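You operate a simulated robot arm through the tools that you are given. There is no shell and no other tool.

You run a simulated robot arm. Do the job below in one go: nothing can be reset, and whatever is moved stays where it is left.

TASK
Take up the fixture's play with two shims, testing after each.
Fine: test first, thicker shim in slot 1; the last test reads 0.0.

It is judged by the outcome, as a careful person would: the job done as asked, and still so three seconds after it is handed in. It fails if anything else is knocked over, pushed out of place, dropped, spilled or broken.

THE ROBOT
A 7-joint arm with a two-finger gripper, fixed in place. Base frame: the origin is at the foot of the arm, x ahead of it, y to its left, z up; the work surface is at about z = 860. Lengths are in mm, angles in rad, forces in N, time in s.
With the tool pointing down near the work surface it reaches from about 320 to 760 mm from the base axis. Its first joint turns from -2.897 to 2.897 rad. Payload 1.71 kg.
The TCP is the grasp point between the finger pads, 20 mm short of the fingertips. In the tool frame z runs along the fingers and y along their closing line. Largest opening 96 mm; the body of the gripper starts 113 mm behind the TCP.
Orientation is told as [roll, pitch, yaw] about the base's x, y, z axes, in that order, counted from this pose: with the fingers straight down and closing along the base's y, the tool's x points along the base's -x, its y along +y and its z along -z.

THE INTERFACE
- The arm moves only by the tool step_arm. Its argument "commands" is a list of rows, each a list of 7 numbers: the opening in per cent of the stroke, from 0 (shut) to 100 (fully open), then the shift along the tool's x, y, z in units of 250 mm (1.0 is 250 mm), then the turn, a rotation vector about the tool's x, y, z in units of 180 degrees (1.0 is 180 degrees). In form: [[claw, x, y, z, wx, wy, wz], ...]. A call has 1 to 20 rows; each row is the pose to reach, as a shift and turn from the pose commanded when the call began, along the tool's axes at that moment. A call with a number of a shift or a turn outside -1 to 1 is refused whole. Each row takes 0.2 s and may step no farther than 50 mm and 0.15 rad from the row before; otherwise, or with a gripper value out of range, the whole call is refused. A pose out of reach is approached as far as the arm can. The call stops where the force on the tool passes 40 N (or 10 N more than at its start, if that is more) or the arm is blocked; 0.2 s more then pass. The fingers move at their own pace (about 153 mm/s each) and stop on an object; they squeeze with about 22 N. The grip force told is the motor's: it shows also when the fingers shut on nothing. Time passes only in rows, and 0.2 s behind the last, so rows that repeat a pose let the fingers close. It gives the time, the measured TCP pose, the force on the tool (base axes), the opening and the grip force at its end, in the units of the frame above (readings bear some noise), with the torque about the TCP (base axes, N m) and any sound that the robot's microphone picked up.
- Cameras (640 x 400 px; columns grow to the right, rows downward): "scene" is fixed at [50.8, -501.4, 1610.3]; the picture's right is [0.82, -0.58, 0.00], its down [-0.31, -0.44, -0.84] and it looks along [0.48, 0.69, -0.54] (base axes); focal length 368 px, centre (320, 200). "wrist" rides on the gripper at [66, 14, -145] in the tool frame; the picture's right is [-0.21, 0.98, 0.00], its down [-0.88, -0.18, -0.45] and it looks along [-0.44, -0.09, 0.90] (tool axes); focal length 275 px, centre (320, 200).
- capture(camera): a new picture of that camera. The clock stands still meanwhile.
- lift_body(by): slides the trunk up (or, below 0, down) by that many mm; the arm rides with it, the base frame stays. It gives what a move gives, with no picture.
- measure_at(camera, pixels): for up to 12 pixels [column, row] of the newest picture of that camera ("zoom" is the newest enlarged one), the place [x, y, z] in the base frame of the surface seen there, good to about 2 mm. The clock stands still meanwhile.
- inspect(camera, box): a new picture of the part [left, top, right, bottom] of that camera's present view, enlarged. The clock stands still meanwhile.
- hand_in(): hands the job in; it is judged then, once.

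Leave the gripper open and the arm clear of the work at the hand-in unless told otherwise.

The tools are called after ">>>" as a command line: name --pt "numbers of a row" for each row, then --argument value for the rest, lists and objects as JSON in quotes. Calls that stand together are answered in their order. step_arm: Moves the arm, as the interface text tells. Its arguments: {"type":"object","properties":{"commands":{"type":"array"}},"required":["commands"]} The other tools are called the same way: lift_body (by) slides the trunk up or down; capture (camera) takes a picture; measure_at (camera, pixels) gives the place of the surface under pixels of a picture; inspect (camera, box) takes an enlarged picture of a part of a camera's view; hand_in () hands the job in.

At the start:

```text
time: 0.0
tool_pos: [455.4, -49.7, 1213.9]
tool_rot: [-0.001, 0.001, 0.001]
ft_force: [-0.4, -0.9, -0.3]
torque: [0.02, -0.01, 0.02]
grip_width: 95.9
grasp_force: 0.1
trunk travel left (down, up): [-200.0, 186.0]
```

scene: 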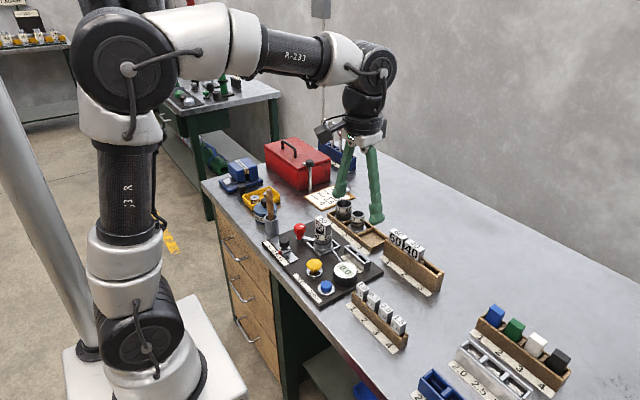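
wrist: 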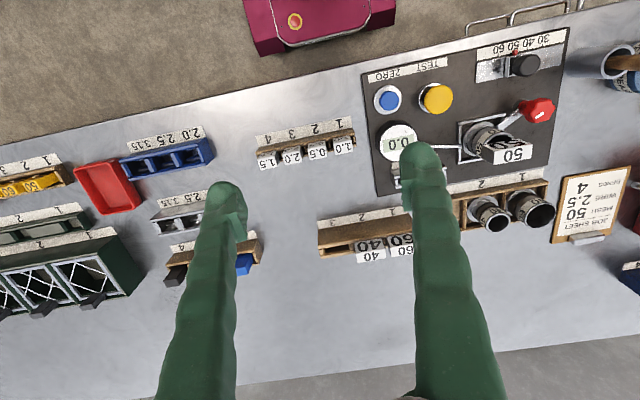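

I see a black panel with a fixture, a yellow and a blue button and a display, and several racks around it. I'll enlarge those areas to read the labels.

>>> inspect --camera "scene" --box '[240, 180, 400, 310]'

>>> inspect --camera "scene" --box '[330, 220, 460, 360]'

>>> inspect --camera "wrist" --box '[360, 20, 640, 250]'

>>> inspect --camera "scene" --box '[400, 290, 580, 400]'

```text
3.08 times, centred on (320, 245) of scene
```

zoom: 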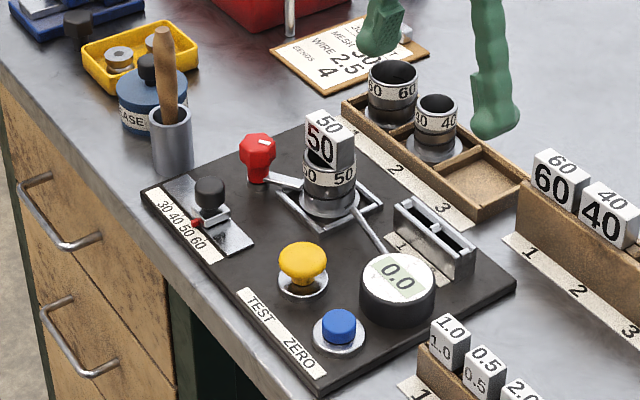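

```text
2.86 times, centred on (395, 290) of scene
```

zoom: 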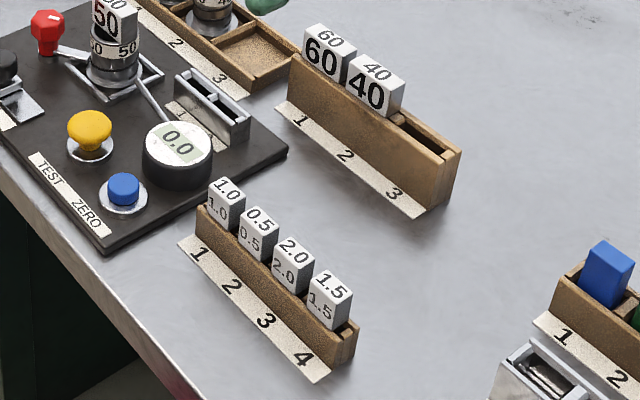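

```text
1.74 times, centred on (500, 135) of wrist
```

zoom: 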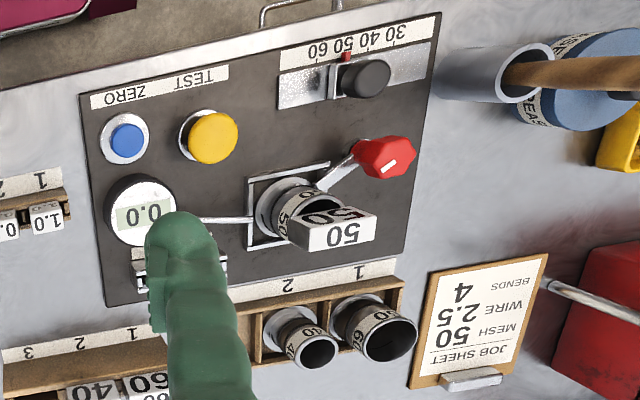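

```text
3.56 times, centred on (490, 345) of scene
```

zoom: 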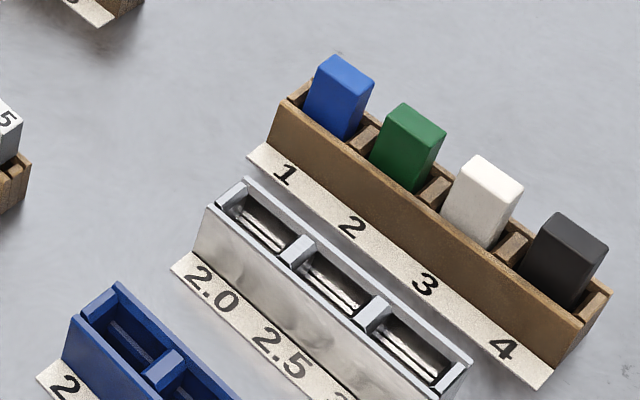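

The panel has TEST (yellow), ZERO (blue), a display reading 0.0 and a two-slot steel holder beside the display. The numbered shims 1.0, 0.5, 2.0 and 1.5 sit in the small rack. I'll zoom in on the holder and the shim rack so I can measure them.

>>> inspect --camera "scene" --box '[300, 225, 390, 300]'

>>> measure_at --camera "zoom" --pixels '[[140, 215], [100, 215], [200, 335], [370, 220], [350, 250], [420, 130], [450, 150], [480, 170], [400, 110], [560, 200], [440, 190], [300, 300]]'

```text
5.33 times, centred on (345, 262) of scene
```

zoom: 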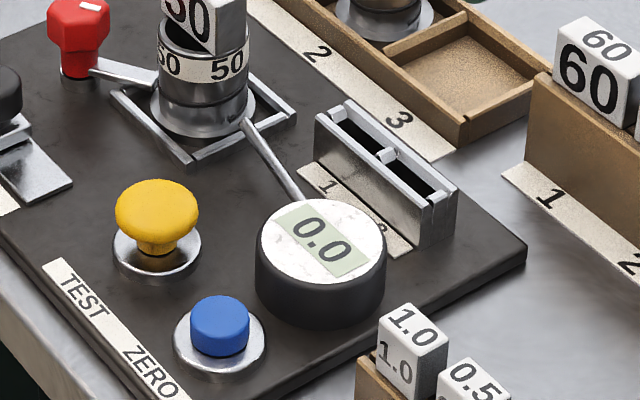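

```text
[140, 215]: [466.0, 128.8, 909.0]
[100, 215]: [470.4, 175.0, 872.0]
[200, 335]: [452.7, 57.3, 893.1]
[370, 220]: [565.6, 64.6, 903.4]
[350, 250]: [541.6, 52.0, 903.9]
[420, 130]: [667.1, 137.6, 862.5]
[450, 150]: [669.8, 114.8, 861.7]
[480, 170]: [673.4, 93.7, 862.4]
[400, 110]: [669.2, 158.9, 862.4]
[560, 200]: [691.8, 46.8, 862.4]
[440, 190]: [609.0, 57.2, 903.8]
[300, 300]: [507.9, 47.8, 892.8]
```

Now I'll measure with this zoom: the yellow button top around (157,200), the holder's top edges, both slot mouths, the display and the 1.0 shim.

>>> measure_at --camera "zoom" --pixels '[[157, 200], [157, 188], [220, 310], [320, 235], [319, 117], [348, 103], [455, 186], [428, 203], [387, 155], [360, 128], [415, 172], [400, 230]]'

>>> inspect --camera "scene" --box '[340, 275, 420, 355]'

```text
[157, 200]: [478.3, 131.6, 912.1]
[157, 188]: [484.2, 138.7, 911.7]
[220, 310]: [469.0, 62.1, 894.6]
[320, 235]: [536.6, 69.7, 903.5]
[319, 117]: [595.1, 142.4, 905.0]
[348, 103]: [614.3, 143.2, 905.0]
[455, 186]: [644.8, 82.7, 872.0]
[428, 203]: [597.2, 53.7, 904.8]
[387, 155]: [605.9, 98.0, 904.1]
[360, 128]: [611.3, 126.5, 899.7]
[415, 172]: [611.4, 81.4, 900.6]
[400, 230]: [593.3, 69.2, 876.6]
```

```text
5.00 times, centred on (380, 315) of scene
```

zoom: 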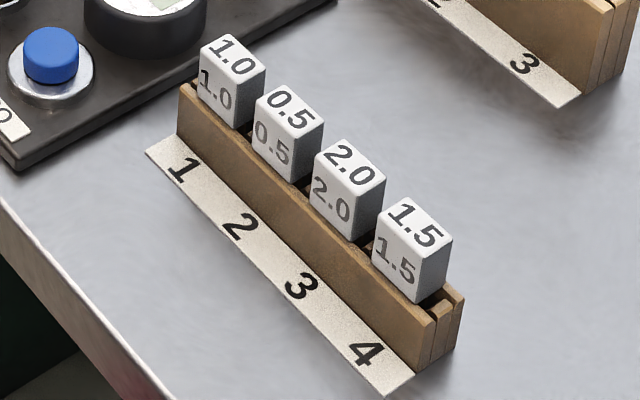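

The shim order in the rack is 1.0 in 1, 0.5 in 2, 2.0 in 3 and 1.5 in 4. Next I'll measure the shim heads and the rack.

>>> measure_at --camera "zoom" --pixels '[[232, 55], [205, 45], [238, 36], [262, 65], [231, 72], [290, 107], [347, 163], [413, 222], [380, 203], [448, 237], [440, 310], [190, 95]]'

>>> capture --camera "wrist"

```text
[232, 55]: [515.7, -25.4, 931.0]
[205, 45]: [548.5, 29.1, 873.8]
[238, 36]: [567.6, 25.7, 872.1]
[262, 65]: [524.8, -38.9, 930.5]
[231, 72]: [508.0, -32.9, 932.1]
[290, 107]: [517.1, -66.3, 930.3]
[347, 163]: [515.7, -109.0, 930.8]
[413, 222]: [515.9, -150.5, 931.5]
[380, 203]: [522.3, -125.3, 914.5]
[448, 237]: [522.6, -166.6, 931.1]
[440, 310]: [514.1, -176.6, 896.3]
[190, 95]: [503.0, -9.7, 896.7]
```

```text
taken
```

wrist: 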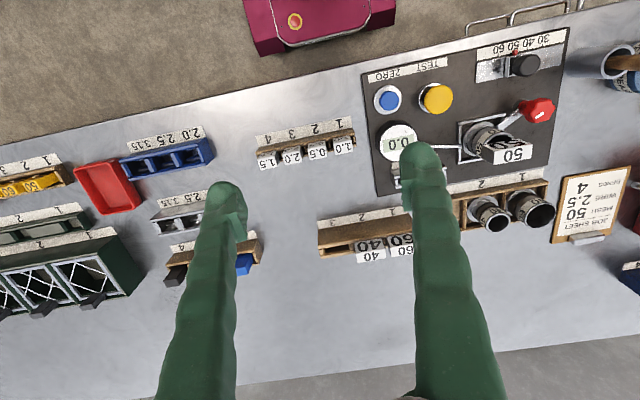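

Shim centres are at x≈516 and y≈-26, -67, -109 and -150, with tops at z≈931 and the rack top at z≈896. The holder runs along y with x≈595–614 and its top at z≈905. Slot 1 is centred near y≈120 and slot 2 near y≈76. Next I'll move above the panel for a closer look and shut the gripper on the way, ready to press.

>>> step_arm --pt "50 0.01 0.123 0.08 0 0 0" --pt "0 0.02 0.247 0.16 0 0 0" --pt "0 0.03 0.37 0.24 0 0 0" --pt "0 0.04 0.493 0.32 0 0 0" --pt "0 0.05 0.617 0.4 0 0 0" --pt "0 0.06 0.74 0.48 0 0 0"

>>> capture --camera "wrist"

>>> capture --camera "scene"

```text
time: 1.4
tool_pos: [424.7, 136.8, 1098.9]
tool_rot: [-0.001, -0.012, 0.0]
ft_force: [0.3, -0.6, -0.5]
torque: [-0.01, 0.0, 0.01]
grip_width: 0.0
grasp_force: 22.1
trunk travel left (down, up): [-200.0, 186.0]
```

```text
taken
```

wrist: 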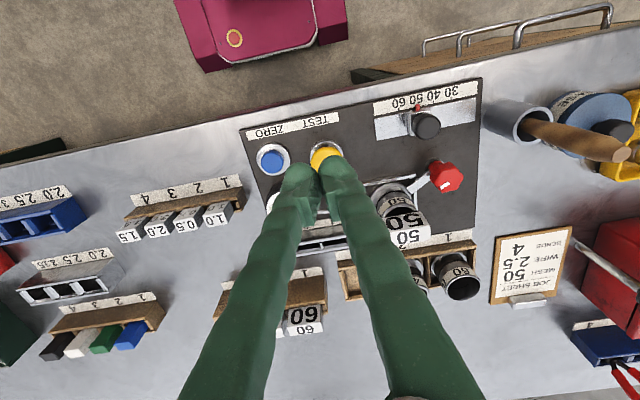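

```text
taken
```

scene: 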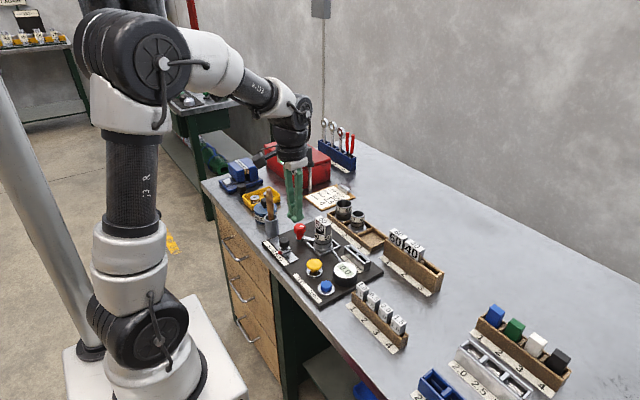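

The measured x is 424.7 where I expected about 440. I'll run a holding step to see whether it settles.

>>> step_arm --pt "0 0 0 0 0 0 0" --pt "0 0 0 0 0 0 0" --pt "0 0 0 0 0 0 0"

>>> inspect --camera "wrist" --box '[240, 80, 480, 230]'

```text
time: 2.2
tool_pos: [423.9, 135.0, 1099.3]
tool_rot: [0.0, -0.014, 0.0]
ft_force: [0.0, -0.1, -0.1]
torque: [0.03, 0.02, 0.02]
grip_width: 0.0
grasp_force: 21.7
trunk travel left (down, up): [-200.0, 186.0]
```

```text
2.67 times, centred on (360, 155) of wrist
```

zoom: 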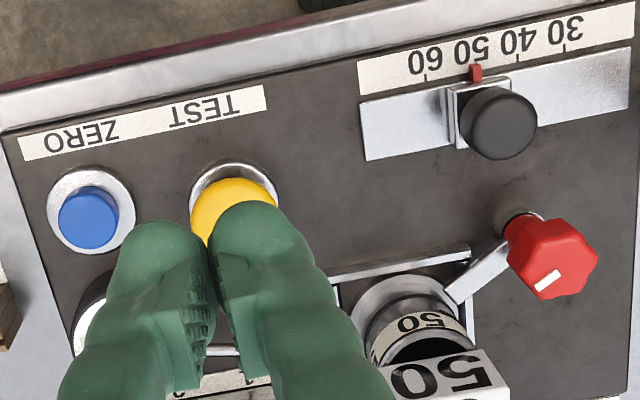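

The pose has settled with a small offset, so I'll go by the measured positions. Next I'll measure points on the yellow button's dome and rim in a scene zoom to find its centre.

>>> inspect --camera "scene" --box '[290, 245, 350, 282]'

>>> measure_at --camera "wrist" --pixels '[[327, 152], [320, 160], [330, 158], [272, 160], [270, 170], [446, 176], [427, 126]]'

```text
10.67 times, centred on (320, 264) of scene
```

zoom: 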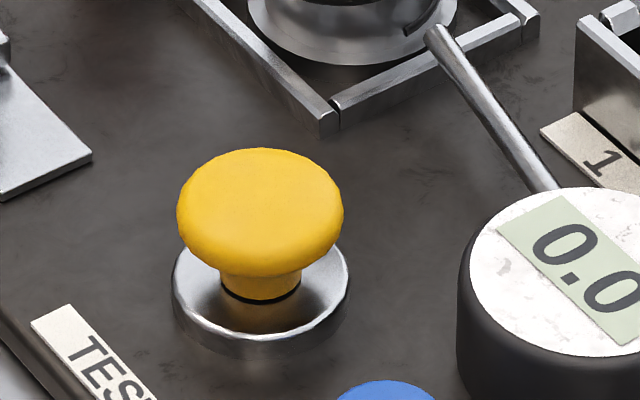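

```text
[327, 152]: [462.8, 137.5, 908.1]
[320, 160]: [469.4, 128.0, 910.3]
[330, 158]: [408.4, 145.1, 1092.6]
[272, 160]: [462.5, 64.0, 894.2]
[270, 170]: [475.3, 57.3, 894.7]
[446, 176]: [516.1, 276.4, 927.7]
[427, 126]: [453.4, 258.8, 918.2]
```

>>> measure_at --camera "zoom" --pixels '[[260, 190], [260, 200], [260, 160], [190, 205], [330, 205], [260, 240], [260, 225], [185, 270], [340, 270], [262, 325], [225, 215], [295, 215]]'

```text
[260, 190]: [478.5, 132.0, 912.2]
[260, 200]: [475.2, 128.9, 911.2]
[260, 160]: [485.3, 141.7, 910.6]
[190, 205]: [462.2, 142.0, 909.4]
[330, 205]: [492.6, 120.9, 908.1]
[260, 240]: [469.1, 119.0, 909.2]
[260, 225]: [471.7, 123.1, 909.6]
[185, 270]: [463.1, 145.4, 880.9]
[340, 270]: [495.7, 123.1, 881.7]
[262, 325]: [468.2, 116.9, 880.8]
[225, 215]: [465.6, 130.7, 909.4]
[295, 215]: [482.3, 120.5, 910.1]
```

The yellow button's centre is about (478, 131.5) with its top at z≈912. I'll move above it at z≈1000.

>>> step_arm --pt "0 -0.05 -0.005 0.125 0 0 0" --pt "0 -0.1 -0.01 0.25 0 0 0" --pt "0 -0.152 -0.016 0.376 0 0 0" --pt "0 -0.152 -0.016 0.376 0 0 0"

>>> capture --camera "wrist"

```text
time: 3.2
tool_pos: [464.0, 130.9, 1009.0]
tool_rot: [0.001, -0.016, -0.001]
ft_force: [0.6, 0.3, 0.4]
torque: [-0.04, 0.0, 0.0]
grip_width: 0.0
grasp_force: 22.0
trunk travel left (down, up): [-200.0, 186.0]
```

```text
taken
```

wrist: 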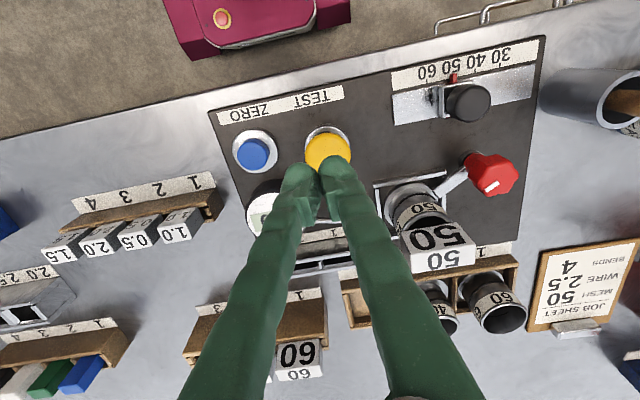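

The arm stops about 14 mm short in x and 9 mm high. I'll test whether commanding a bit farther corrects it: +14 mm in x and 30 mm lower, still well above the button.

>>> step_arm --pt "0 -0.028 0.002 0.06 0 0 0" --pt "0 -0.056 0.002 0.12 0 0 0" --pt "0 -0.056 0.002 0.12 0 0 0"

```text
time: 4.0
tool_pos: [478.2, 129.9, 978.2]
tool_rot: [-0.001, -0.013, -0.001]
ft_force: [-0.4, -0.7, 0.1]
torque: [-0.01, 0.01, -0.01]
grip_width: 0.0
grasp_force: 22.0
trunk travel left (down, up): [-200.0, 186.0]
```

A relative move is accurate, so the offset is constant and I can work from the measured readings. I'm at (478.2, 129.9, 978.2), and contact with the button should come at TCP z≈932. I'll go down in small steps to about 925 and watch the force and listen for a sound.

>>> step_arm --pt "0 0 0.004 0.076 0 0.002 0" --pt "0 0 0.006 0.152 0 0.004 0" --pt "0 0 0.006 0.164 0 0.004 0" --pt "0 0 0.006 0.176 0 0.004 0" --pt "0 0 0.006 0.188 0 0.004 0" --pt "0 0 0.006 0.2 0 0.004 0" --pt "0 0 0.006 0.212 0 0.004 0"

>>> inspect --camera "scene" --box '[290, 235, 380, 295]'

```text
time: 5.6
tool_pos: [477.6, 133.0, 925.2]
tool_rot: [0.0, -0.001, 0.0]
ft_force: [1.5, -0.4, 3.9]
torque: [0.02, 0.0, 0.0]
grip_width: 0.0
grasp_force: 21.9
trunk travel left (down, up): [-200.0, 186.0]
heard: click
```

```text
6.67 times, centred on (335, 265) of scene
```

zoom: 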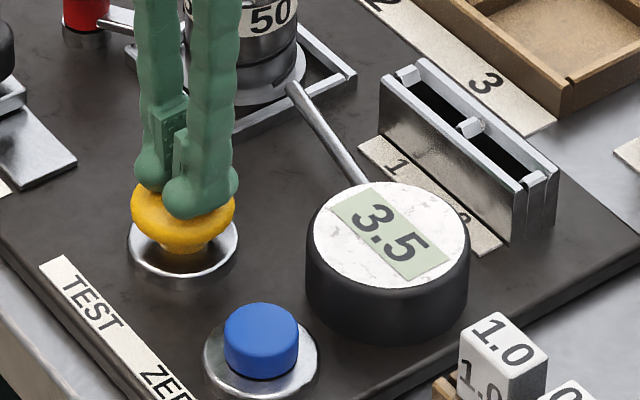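

A click was heard and the display reads 3.5. That calls for 2.0 in slot 1 and 1.5 in slot 2. I'll go up off the button and check that the reading holds.

>>> step_arm --pt "0 0 0 -0.06 0 0 0" --pt "0 0 0 -0.2 0 0 0" --pt "0 0 0 -0.4 0 0 0" --pt "0 0 0 -0.4 0 0 0"

>>> inspect --camera "scene" --box '[290, 235, 380, 295]'

>>> capture --camera "wrist"

```text
time: 6.6
tool_pos: [477.7, 132.3, 1026.7]
tool_rot: [-0.001, -0.002, 0.001]
ft_force: [-0.2, -0.1, 0.1]
torque: [0.02, 0.05, 0.01]
grip_width: 0.0
grasp_force: 21.8
trunk travel left (down, up): [-200.0, 186.0]
```

```text
6.67 times, centred on (335, 265) of scene
```

zoom: 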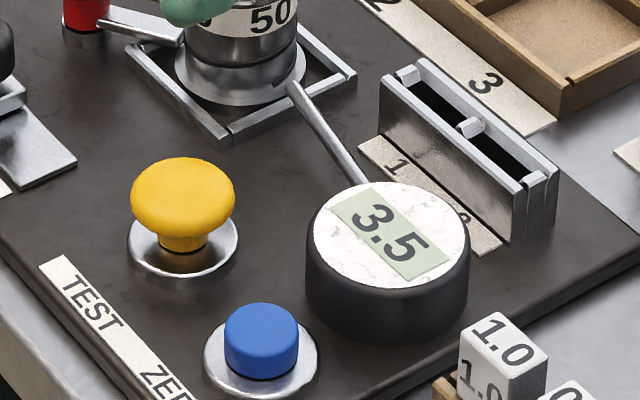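

```text
taken
```

wrist: 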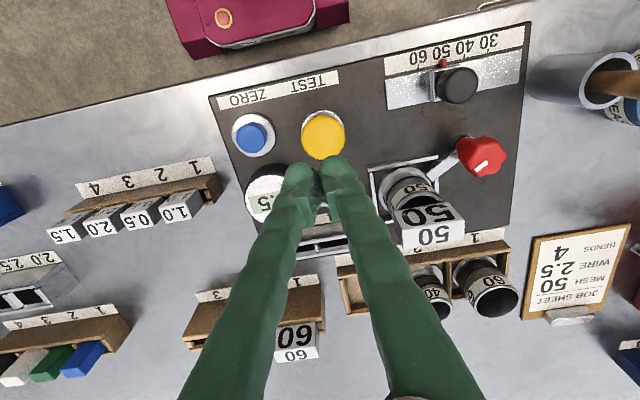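

The reading holds at 3.5. Next I'll open the gripper and move over the shim rack to look closely at the heads before grasping.

>>> step_arm --pt "50 -0.03 -0.135 -0.05 0 0 0" --pt "100 -0.06 -0.27 -0.05 0 0 0" --pt "100 -0.09 -0.405 -0.05 0 0 0" --pt "100 -0.12 -0.54 -0.05 0 0 0" --pt "100 -0.15 -0.675 -0.05 0 0 0" --pt "100 -0.17 -0.81 -0.05 0 0 0" --pt "100 -0.17 -0.81 -0.05 0 0 0"

>>> capture --camera "wrist"

```text
time: 8.2
tool_pos: [520.5, -70.9, 1038.5]
tool_rot: [-0.001, -0.002, 0.001]
ft_force: [0.4, 1.3, 1.0]
torque: [0.02, 0.0, 0.04]
grip_width: 95.8
grasp_force: 0.1
trunk travel left (down, up): [-200.0, 186.0]
```

```text
taken
```

wrist: 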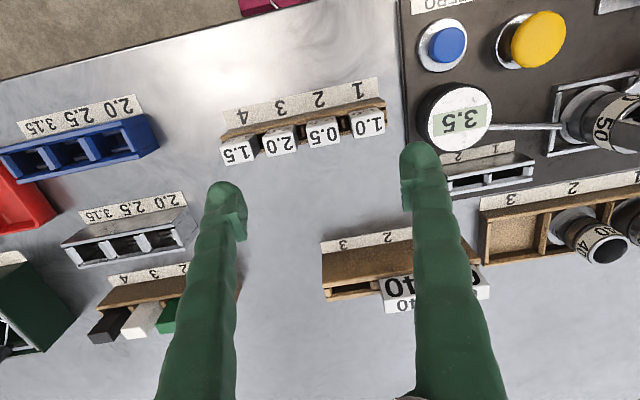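

>>> inspect --camera "wrist" --box '[210, 75, 400, 175]'

>>> measure_at --camera "wrist" --pixels '[[234, 143], [278, 135], [322, 127], [367, 118], [470, 180], [515, 170], [487, 172], [455, 185], [530, 160]]'

```text
3.37 times, centred on (305, 125) of wrist
```

zoom: 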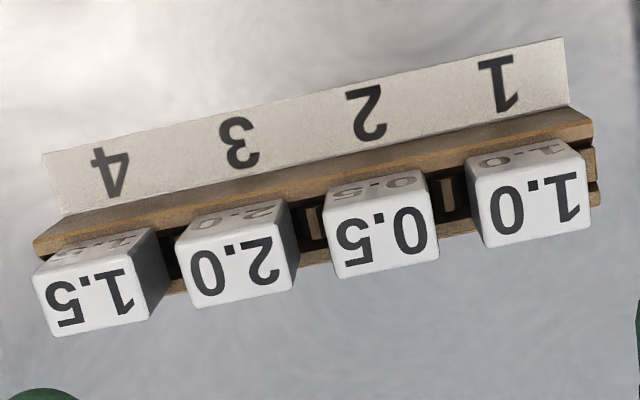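

```text
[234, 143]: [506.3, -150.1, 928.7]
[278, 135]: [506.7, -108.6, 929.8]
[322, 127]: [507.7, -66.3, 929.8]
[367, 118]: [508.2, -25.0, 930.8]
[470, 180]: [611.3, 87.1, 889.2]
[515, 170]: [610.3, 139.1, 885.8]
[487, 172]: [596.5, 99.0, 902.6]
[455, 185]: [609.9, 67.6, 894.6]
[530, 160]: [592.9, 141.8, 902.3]
```

I'll measure the corners of the 2.0 and 1.5 head tops in this zoom for exact centres and sizes.

>>> measure_at --camera "zoom" --pixels '[[183, 250], [280, 231], [197, 303], [294, 285], [240, 268], [42, 284], [138, 262], [54, 330], [152, 312], [95, 297], [318, 225], [310, 250]]'

>>> inspect --camera "wrist" --box '[430, 120, 560, 200]'

```text
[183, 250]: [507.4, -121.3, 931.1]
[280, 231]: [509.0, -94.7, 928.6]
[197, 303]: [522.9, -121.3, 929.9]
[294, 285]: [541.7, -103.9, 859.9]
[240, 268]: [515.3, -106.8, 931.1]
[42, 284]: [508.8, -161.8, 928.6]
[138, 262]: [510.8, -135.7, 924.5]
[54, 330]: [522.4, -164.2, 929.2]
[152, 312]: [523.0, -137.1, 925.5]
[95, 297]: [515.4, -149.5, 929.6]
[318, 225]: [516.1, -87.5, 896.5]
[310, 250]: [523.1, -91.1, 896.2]
```

```text
4.92 times, centred on (495, 160) of wrist
```

zoom: 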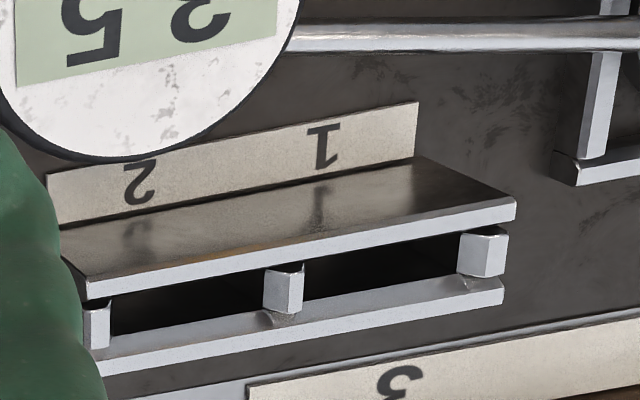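

The heads are about 28 mm along y and 17 mm along x, so gripping across x with the tool turned 90° keeps the fingers clear of the neighbouring shims. I'll measure the holder's gap width and slot ends.

>>> measure_at --camera "zoom" --pixels '[[350, 233], [350, 240], [350, 246], [380, 298], [380, 303], [380, 310], [270, 290], [300, 275], [460, 255], [500, 255], [90, 325], [110, 315]]'

>>> inspect --camera "scene" --box '[340, 232, 390, 265]'

```text
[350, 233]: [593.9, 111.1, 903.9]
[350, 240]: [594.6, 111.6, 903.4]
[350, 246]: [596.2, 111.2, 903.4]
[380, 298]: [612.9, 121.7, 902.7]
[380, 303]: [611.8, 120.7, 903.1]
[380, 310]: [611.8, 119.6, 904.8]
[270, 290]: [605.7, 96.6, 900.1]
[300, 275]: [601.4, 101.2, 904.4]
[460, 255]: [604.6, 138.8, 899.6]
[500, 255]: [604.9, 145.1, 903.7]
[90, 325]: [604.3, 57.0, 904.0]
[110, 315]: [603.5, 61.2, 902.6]
```

```text
12.12 times, centred on (365, 248) of scene
```

zoom: 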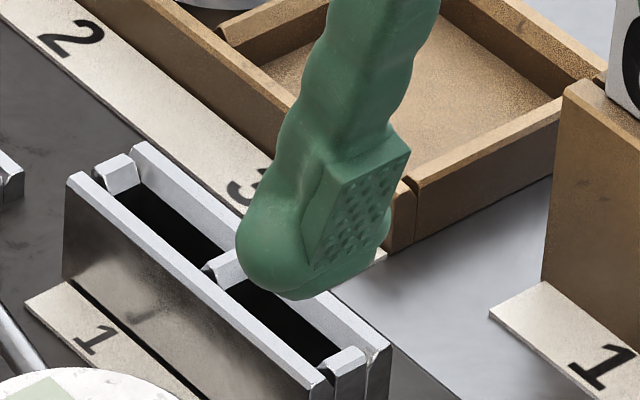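

The slot gap is about 14 mm in x (596.5–611). Slot 1 spans y≈102–138 and slot 2 y≈61–97, so the slot centres are around y≈119 and y≈78. I'll turn the tool 90° so the fingers close along x, and move over the 2.0 shim at (515.5, -108), staying high.

>>> step_arm --pt "100 0.002 -0.013 0 0 0 -0.0455" --pt "100 0.004 -0.027 0 0 0 -0.091" --pt "100 0.006 -0.04 0 0 0 -0.1365" --pt "100 0.008 -0.054 0 0 0 -0.182" --pt "100 0.01 -0.067 0 0 0 -0.2275" --pt "100 0.012 -0.081 0 0 0 -0.273" --pt "100 0.014 -0.094 0 0 0 -0.3185" --pt "100 0.016 -0.108 0 0 0 -0.364" --pt "100 0.018 -0.121 0 0 0 -0.4095" --pt "100 0.02 -0.135 0 0 0 -0.455" --pt "100 0.02 -0.148 0 0 0 -0.5" --pt "100 0.02 -0.148 0 0 0 -0.5"

>>> capture --camera "wrist"

>>> capture --camera "scene"

```text
time: 10.8
tool_pos: [515.9, -107.0, 1037.2]
tool_rot: [-0.002, 0.0, 1.573]
ft_force: [0.0, 0.1, 0.4]
torque: [0.0, 0.02, -0.01]
grip_width: 96.1
grasp_force: 0.0
trunk travel left (down, up): [-200.0, 186.0]
```

```text
taken
```

wrist: 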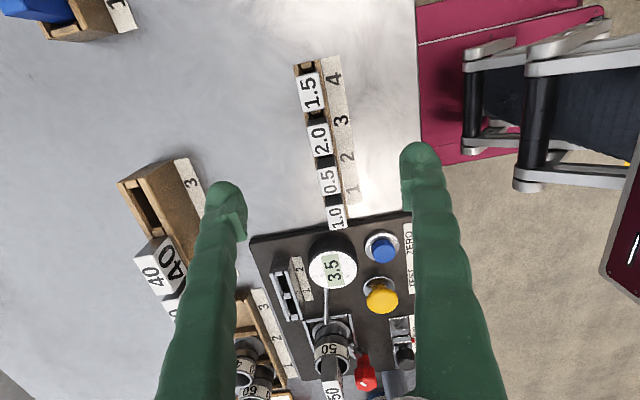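

```text
taken
```

scene: 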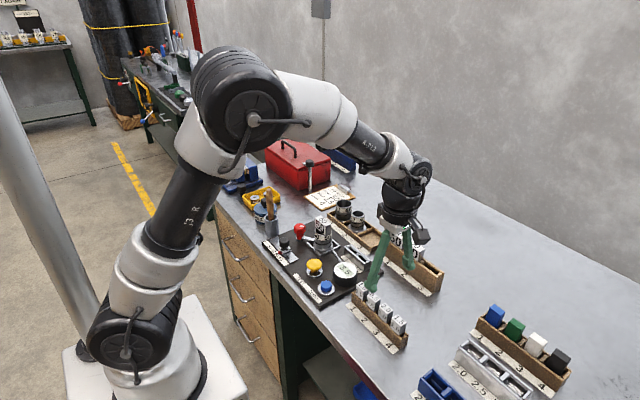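

The tool is turned to yaw 1.573. I'll zoom the wrist view on the shims around (320,140) to check the alignment.

>>> inspect --camera "wrist" --box '[270, 60, 370, 220]'

>>> measure_at --camera "wrist" --pixels '[[310, 92], [320, 141], [329, 181], [336, 217], [278, 285], [288, 300], [279, 292], [282, 277], [333, 350]]'

```text
2.50 times, centred on (320, 140) of wrist
```

zoom: 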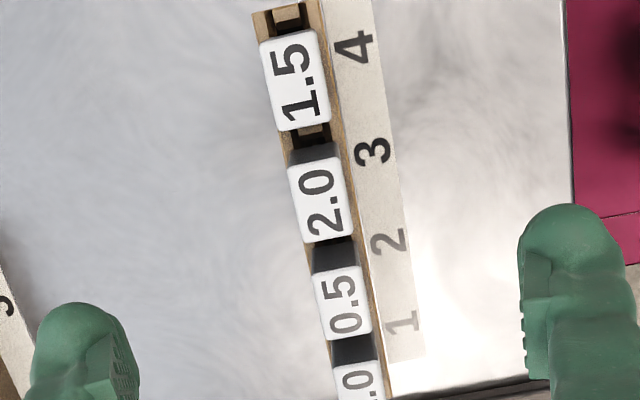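

```text
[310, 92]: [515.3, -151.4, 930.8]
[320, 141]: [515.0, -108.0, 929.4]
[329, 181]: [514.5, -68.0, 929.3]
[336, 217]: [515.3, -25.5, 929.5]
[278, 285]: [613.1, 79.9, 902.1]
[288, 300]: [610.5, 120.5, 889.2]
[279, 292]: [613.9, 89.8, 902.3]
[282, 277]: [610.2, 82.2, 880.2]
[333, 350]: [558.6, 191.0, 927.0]
```

>>> measure_at --camera "zoom" --pixels '[[294, 205], [350, 195], [290, 175], [343, 165], [300, 240], [352, 232], [320, 200], [268, 90], [326, 82], [291, 13], [260, 20], [318, 8]]'

```text
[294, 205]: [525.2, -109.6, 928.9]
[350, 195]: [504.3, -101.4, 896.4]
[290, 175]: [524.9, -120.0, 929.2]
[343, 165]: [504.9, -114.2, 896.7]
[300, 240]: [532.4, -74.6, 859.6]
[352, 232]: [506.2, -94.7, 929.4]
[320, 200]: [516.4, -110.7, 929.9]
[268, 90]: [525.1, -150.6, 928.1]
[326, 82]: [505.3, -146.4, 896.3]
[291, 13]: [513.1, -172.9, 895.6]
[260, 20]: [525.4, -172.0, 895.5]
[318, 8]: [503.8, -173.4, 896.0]
```

The 2.0 head is centred at (515.5, -108) and is 19 mm wide in x. I'll lower with a half-open gripper to TCP z≈923, which puts the fingertips at about 903, above the rack top at 896.5.

>>> step_arm --pt "55 0.004 0 0.12 0 0 0" --pt "55 0.004 0 0.24 0 0 0" --pt "55 0.004 0 0.36 0 0 0" --pt "55 0.004 0 0.42 0 0 0" --pt "55 0.004 0 0.457 0 0 0" --pt "55 0.004 0 0.457 0 0 0"

>>> inspect --camera "scene" --box '[330, 260, 430, 350]'

>>> capture --camera "wrist"

```text
time: 12.2
tool_pos: [515.0, -109.6, 923.4]
tool_rot: [-0.002, 0.0, 1.571]
ft_force: [0.2, 0.4, -0.4]
torque: [-0.01, 0.02, -0.01]
grip_width: 52.9
grasp_force: 0.1
trunk travel left (down, up): [-200.0, 186.0]
```

```text
4.44 times, centred on (380, 305) of scene
```

zoom: 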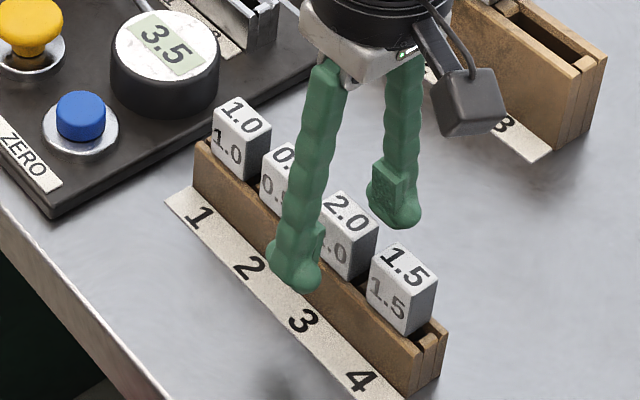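

```text
taken
```

wrist: 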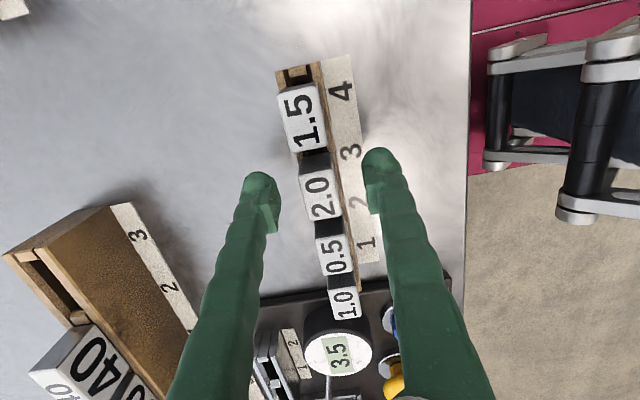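

Fingers straddle the 2.0 head with clear gaps to its neighbours. I'll close them now.

>>> step_arm --pt "0 0 0 0 0 0 0" --pt "0 0 0 0 0 0 0" --pt "0 0 0 0 0 0 0"

```text
time: 13.0
tool_pos: [515.2, -108.3, 922.2]
tool_rot: [-0.001, 0.001, 1.572]
ft_force: [-0.1, 0.5, 0.4]
torque: [0.03, -0.01, -0.04]
grip_width: 18.7
grasp_force: 21.6
trunk travel left (down, up): [-200.0, 186.0]
```

The grip is firm at 18.7 mm. I'll lift straight up.

>>> step_arm --pt "0 0 0 -0.02 0 0 0" --pt "0 0 0 -0.06 0 0 0" --pt "0 0 0 -0.12 0 0 0" --pt "0 0 0 -0.2 0 0 0" --pt "0 0 0 -0.3 0 0 0" --pt "0 0 0 -0.4 0 0 0" --pt "0 0 0 -0.4 0 0 0"

>>> inspect --camera "scene" --box '[330, 220, 450, 350]'

>>> capture --camera "wrist"

```text
time: 14.6
tool_pos: [515.5, -108.0, 1025.3]
tool_rot: [-0.002, 0.0, 1.572]
ft_force: [0.4, 0.5, -0.5]
torque: [0.01, 0.0, -0.01]
grip_width: 18.7
grasp_force: 21.9
trunk travel left (down, up): [-200.0, 186.0]
```

```text
3.08 times, centred on (390, 285) of scene
```

zoom: 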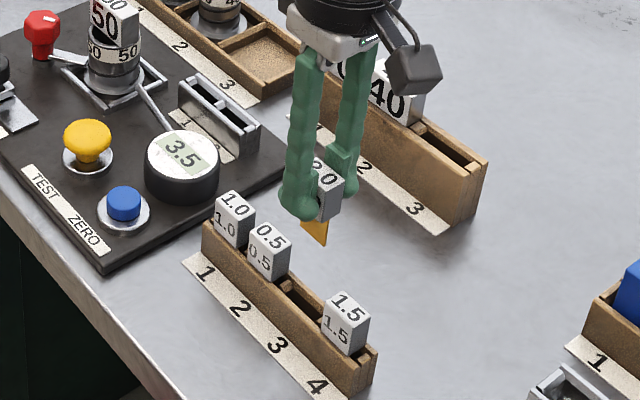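

```text
taken
```

wrist: 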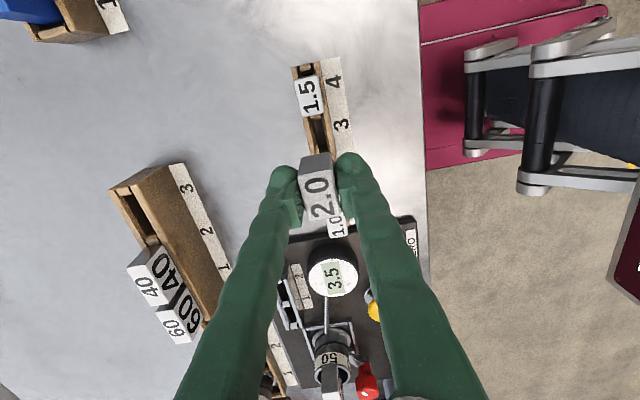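

The shim came up cleanly with a brass blade below its head. I'll zoom in to measure the blade's length and where it sits.

>>> inspect --camera "scene" --box '[355, 262, 405, 305]'

>>> measure_at --camera "zoom" --pixels '[[300, 150], [360, 150], [320, 215], [345, 230], [305, 230], [290, 205], [340, 260], [355, 215], [310, 265], [345, 275]]'

```text
9.30 times, centred on (380, 284) of scene
```

zoom: 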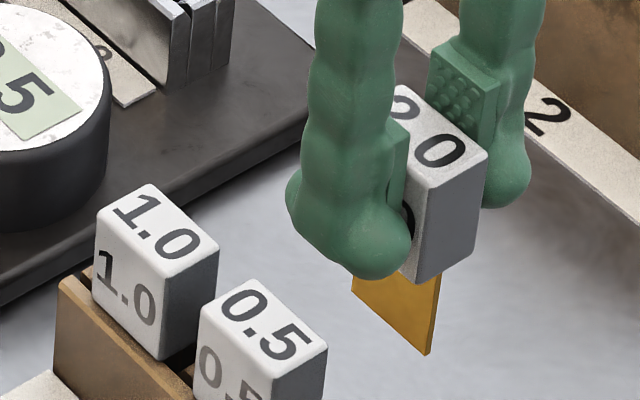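

```text
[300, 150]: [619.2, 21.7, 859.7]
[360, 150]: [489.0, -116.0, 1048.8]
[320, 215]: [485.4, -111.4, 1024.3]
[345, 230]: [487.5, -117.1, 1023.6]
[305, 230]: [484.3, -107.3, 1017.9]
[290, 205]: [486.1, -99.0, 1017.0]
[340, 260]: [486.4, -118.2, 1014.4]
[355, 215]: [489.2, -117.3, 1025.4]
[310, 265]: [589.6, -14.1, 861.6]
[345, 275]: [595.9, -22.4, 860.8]
```

I'll measure the blade and head edges in this zoom.

>>> measure_at --camera "zoom" --pixels '[[434, 346], [437, 290], [422, 345], [370, 285], [356, 290], [425, 200], [480, 160], [418, 275], [478, 245], [445, 150], [410, 320]]'

```text
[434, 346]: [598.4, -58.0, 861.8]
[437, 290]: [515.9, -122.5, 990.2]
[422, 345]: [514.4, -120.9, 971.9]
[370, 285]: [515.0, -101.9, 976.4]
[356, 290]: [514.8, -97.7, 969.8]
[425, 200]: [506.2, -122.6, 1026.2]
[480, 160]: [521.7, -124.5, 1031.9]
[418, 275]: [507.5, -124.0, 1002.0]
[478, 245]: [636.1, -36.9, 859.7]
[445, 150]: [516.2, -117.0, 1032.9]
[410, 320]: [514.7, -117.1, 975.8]
```

The head bottom is about 25 mm below the TCP and the blade tip about 56 mm below. The blade is about 28 mm wide in y and centred in x. Now I'll take a sharper measurement of the holder, which is unobstructed.

>>> inspect --camera "scene" --box '[345, 235, 390, 265]'

>>> capture --camera "wrist"

```text
13.33 times, centred on (368, 250) of scene
```

zoom: 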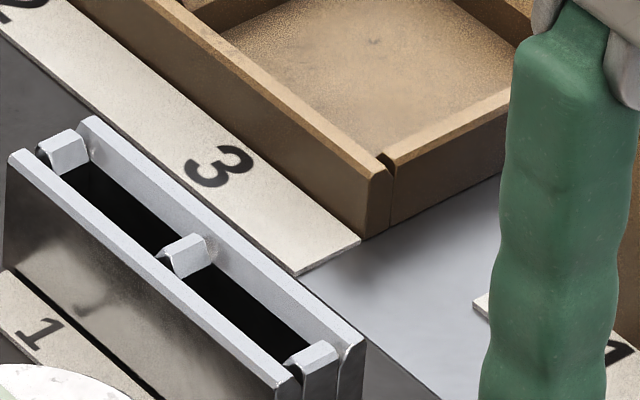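

```text
taken
```

wrist: 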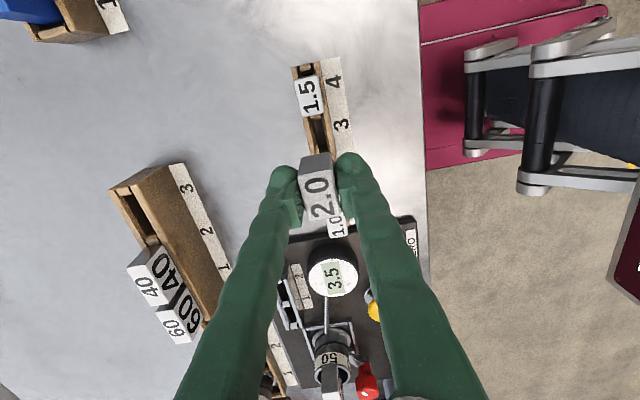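

>>> measure_at --camera "zoom" --pixels '[[100, 226], [200, 309], [150, 170], [300, 297], [180, 252], [62, 148], [316, 355], [12, 155], [88, 118], [286, 390], [358, 348], [192, 238]]'

```text
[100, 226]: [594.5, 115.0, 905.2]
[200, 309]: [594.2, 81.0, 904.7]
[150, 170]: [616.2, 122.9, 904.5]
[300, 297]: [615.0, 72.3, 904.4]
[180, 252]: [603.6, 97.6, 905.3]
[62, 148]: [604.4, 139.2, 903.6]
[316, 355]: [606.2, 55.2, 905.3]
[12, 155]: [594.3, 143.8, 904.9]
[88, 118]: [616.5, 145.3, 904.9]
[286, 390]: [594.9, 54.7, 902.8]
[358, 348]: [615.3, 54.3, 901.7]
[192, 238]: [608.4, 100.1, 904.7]
```

The holder's gap centre is x≈604.5, and slot 1 is centred at y≈120. I'll carry the shim at about z 1040 to above slot 1 in even steps.

>>> step_arm --pt "0 -0.06 -0.02 -0.06 0 0 0" --pt "0 -0.17 -0.065 -0.06 0 0 0" --pt "0 -0.28 -0.11 -0.06 0 0 0" --pt "0 -0.39 -0.153 -0.06 0 0 0" --pt "0 -0.5 -0.196 -0.06 0 0 0" --pt "0 -0.61 -0.239 -0.06 0 0 0" --pt "0 -0.72 -0.282 -0.06 0 0 0" --pt "0 -0.83 -0.325 -0.06 0 0 0" --pt "0 -0.912 -0.356 -0.06 0 0 0" --pt "0 -0.912 -0.356 -0.06 0 0 0"

>>> capture --camera "wrist"

>>> capture --camera "scene"

```text
time: 16.8
tool_pos: [604.4, 119.9, 1038.5]
tool_rot: [-0.001, 0.002, 1.571]
ft_force: [-0.1, 0.1, -0.5]
torque: [0.01, 0.03, -0.01]
grip_width: 18.5
grasp_force: 22.4
trunk travel left (down, up): [-200.0, 186.0]
```

```text
taken
```

wrist: 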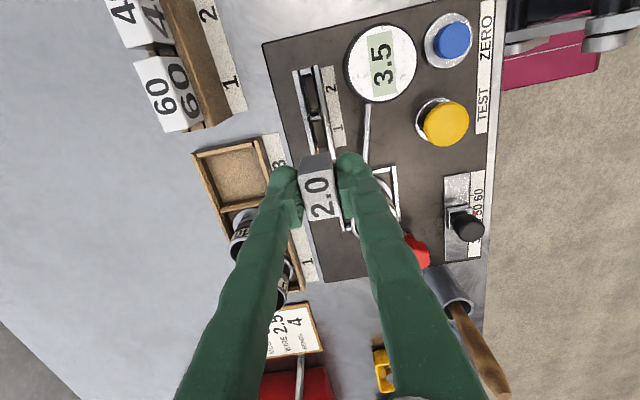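

```text
taken
```

scene: 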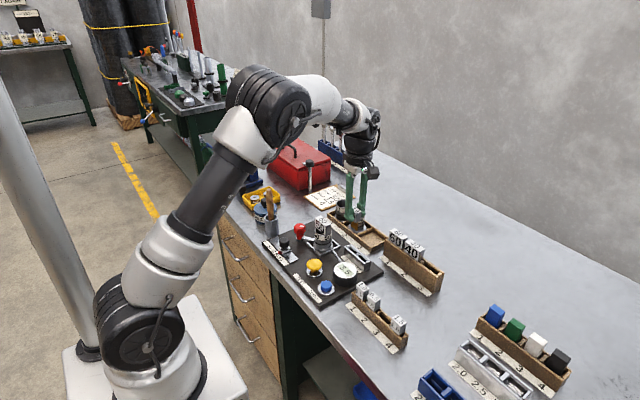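

The arm is at (604.4, 119.9, 1038.5), above slot 1. I'll zoom in on the visible part of the holder at around wrist (318,105) to check the groove.

>>> inspect --camera "wrist" --box '[280, 55, 360, 165]'

>>> measure_at --camera "zoom" --pixels '[[265, 60], [310, 55], [278, 100], [318, 100], [330, 95], [300, 70], [310, 180], [290, 55], [295, 120], [285, 140], [340, 170], [310, 215]]'

```text
3.64 times, centred on (320, 110) of wrist
```

zoom: 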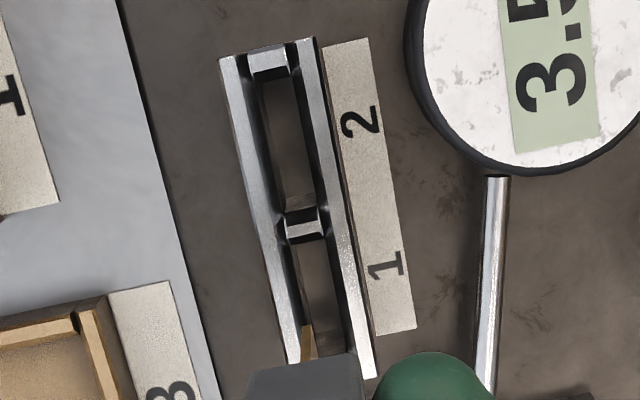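

```text
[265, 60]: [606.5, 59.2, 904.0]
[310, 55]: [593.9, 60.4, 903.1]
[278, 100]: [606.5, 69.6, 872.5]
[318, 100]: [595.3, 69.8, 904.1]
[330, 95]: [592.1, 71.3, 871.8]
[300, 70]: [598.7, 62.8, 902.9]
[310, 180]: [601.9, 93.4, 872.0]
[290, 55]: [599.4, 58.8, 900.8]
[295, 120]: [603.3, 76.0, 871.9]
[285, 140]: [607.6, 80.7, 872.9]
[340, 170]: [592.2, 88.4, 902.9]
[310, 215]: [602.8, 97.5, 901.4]
```

I'll measure across the slot at zoom row 130 to find the groove centre in x.

>>> measure_at --camera "zoom" --pixels '[[236, 130], [245, 130], [254, 130], [262, 130], [270, 130], [276, 130], [290, 130], [304, 130], [312, 130], [320, 130], [328, 130], [336, 130]]'

```text
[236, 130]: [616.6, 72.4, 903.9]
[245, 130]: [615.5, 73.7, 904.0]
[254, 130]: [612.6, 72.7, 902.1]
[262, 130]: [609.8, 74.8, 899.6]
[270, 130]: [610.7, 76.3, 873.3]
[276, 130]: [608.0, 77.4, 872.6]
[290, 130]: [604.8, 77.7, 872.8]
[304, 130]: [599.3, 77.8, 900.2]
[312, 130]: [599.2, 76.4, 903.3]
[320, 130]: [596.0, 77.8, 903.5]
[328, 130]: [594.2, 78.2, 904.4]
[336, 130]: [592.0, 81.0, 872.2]
```

The groove spans x≈599–610, so its centre is 604.8, and the blade is centred over it. I'll lower to z≈964, with the blade tip just above the holder, and check.

>>> step_arm --pt "0 0 -0.002 0.1 0 0 0" --pt "0 0 -0.002 0.2 0 0 0" --pt "0 0 -0.002 0.298 0 0 0" --pt "0 0 -0.002 0.298 0 0 0"

>>> inspect --camera "scene" --box '[330, 215, 400, 270]'

>>> inspect --camera "wrist" --box '[270, 50, 400, 220]'

```text
time: 17.8
tool_pos: [606.3, 119.1, 963.4]
tool_rot: [-0.002, -0.001, 1.571]
ft_force: [0.7, 0.2, 0.3]
torque: [0.02, 0.01, 0.0]
grip_width: 18.6
grasp_force: 22.1
trunk travel left (down, up): [-200.0, 186.0]
```

```text
7.27 times, centred on (365, 242) of scene
```

zoom: 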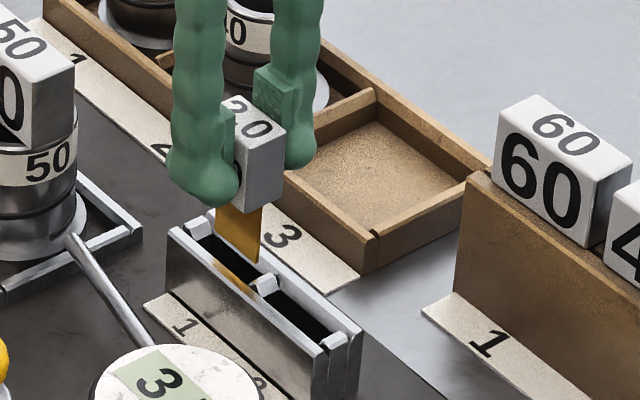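

```text
2.35 times, centred on (335, 135) of wrist
```

zoom: 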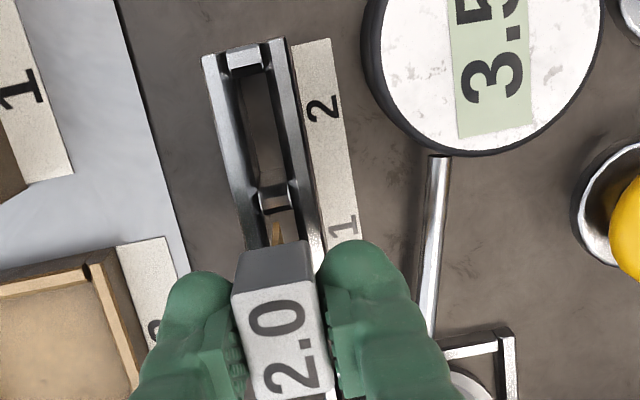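

>>> measure_at --camera "scene" --pixels '[[354, 249]]'

>>> inspect --camera "scene" --box '[335, 230, 385, 262]'

```text
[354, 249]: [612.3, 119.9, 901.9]
```

```text
12.50 times, centred on (360, 246) of scene
```

zoom: 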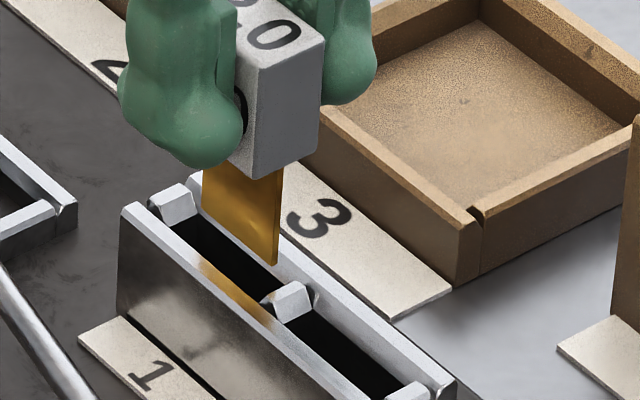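

>>> measure_at --camera "zoom" --pixels '[[272, 255], [210, 208], [240, 225], [278, 190], [205, 185], [255, 165], [300, 150], [290, 300], [175, 200], [160, 235], [250, 230]]'

```text
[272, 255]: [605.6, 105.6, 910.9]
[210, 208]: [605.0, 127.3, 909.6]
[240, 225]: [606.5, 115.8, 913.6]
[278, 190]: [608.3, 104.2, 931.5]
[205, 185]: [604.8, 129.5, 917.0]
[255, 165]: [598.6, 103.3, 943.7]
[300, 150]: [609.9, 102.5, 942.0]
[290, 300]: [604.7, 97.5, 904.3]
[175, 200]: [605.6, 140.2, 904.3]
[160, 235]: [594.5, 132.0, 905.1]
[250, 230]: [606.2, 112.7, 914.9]
```

The blade is at x≈605.5 and y≈104.5–130, and slot 1 spans about 102–138. I'll shift +2 mm in y to centre it and lower in small steps. The head should land on the holder at TCP z≈929.

>>> step_arm --pt "0 -0.008 0 0.02 0 0 0" --pt "0 -0.008 0 0.05 0 0 0" --pt "0 -0.008 0 0.08 0 0 0" --pt "0 -0.008 0 0.1 0 0 0" --pt "0 -0.008 0 0.115 0 0 0" --pt "0 -0.008 0 0.123 0 0 0"

>>> inspect --camera "scene" --box '[330, 215, 400, 270]'

```text
time: 19.2
tool_pos: [605.1, 121.0, 933.2]
tool_rot: [-0.002, 0.001, 1.571]
ft_force: [-0.3, -0.4, -0.3]
torque: [0.0, -0.01, 0.02]
grip_width: 18.5
grasp_force: 22.2
trunk travel left (down, up): [-200.0, 186.0]
```

```text
7.27 times, centred on (365, 242) of scene
```

zoom: 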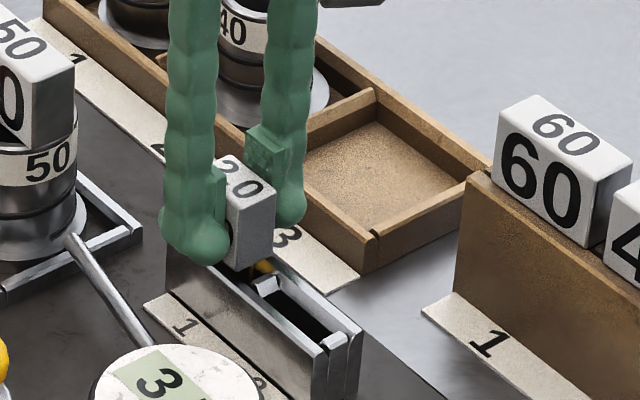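

The blade is inside slot 1 with no contact force. I'll continue down in 1 mm steps until it seats.

>>> step_arm --pt "0 0 0 0.004 0 0 0" --pt "0 0 0 0.008 0 0 0" --pt "0 0 0 0.012 0 0 0" --pt "0 0 0 0.016 0 0 0"

```text
time: 20.2
tool_pos: [605.1, 122.0, 930.2]
tool_rot: [-0.003, -0.001, 1.569]
ft_force: [1.1, -1.1, 9.4]
torque: [-0.07, 0.0, -0.03]
grip_width: 18.7
grasp_force: 21.7
trunk travel left (down, up): [-200.0, 186.0]
```

A contact force of 9.4 N shows it's seated. I'll open the fingers to release and then look.

>>> step_arm --pt "30 0 0 0.016 0 0 0" --pt "45 0 0 0.016 0 0 0" --pt "45 0 0 0.016 0 0 0"

>>> inspect --camera "scene" --box '[330, 215, 400, 270]'

```text
time: 21.0
tool_pos: [604.8, 122.8, 923.8]
tool_rot: [-0.001, 0.0, 1.572]
ft_force: [-0.7, -0.1, -0.5]
torque: [0.02, 0.01, -0.02]
grip_width: 43.0
grasp_force: 0.2
trunk travel left (down, up): [-200.0, 186.0]
```

```text
7.27 times, centred on (365, 242) of scene
```

zoom: 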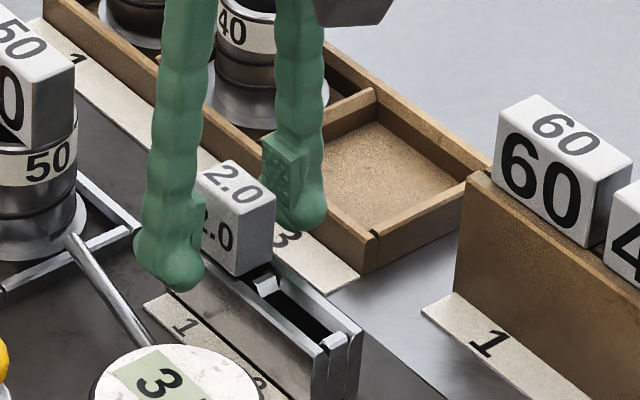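

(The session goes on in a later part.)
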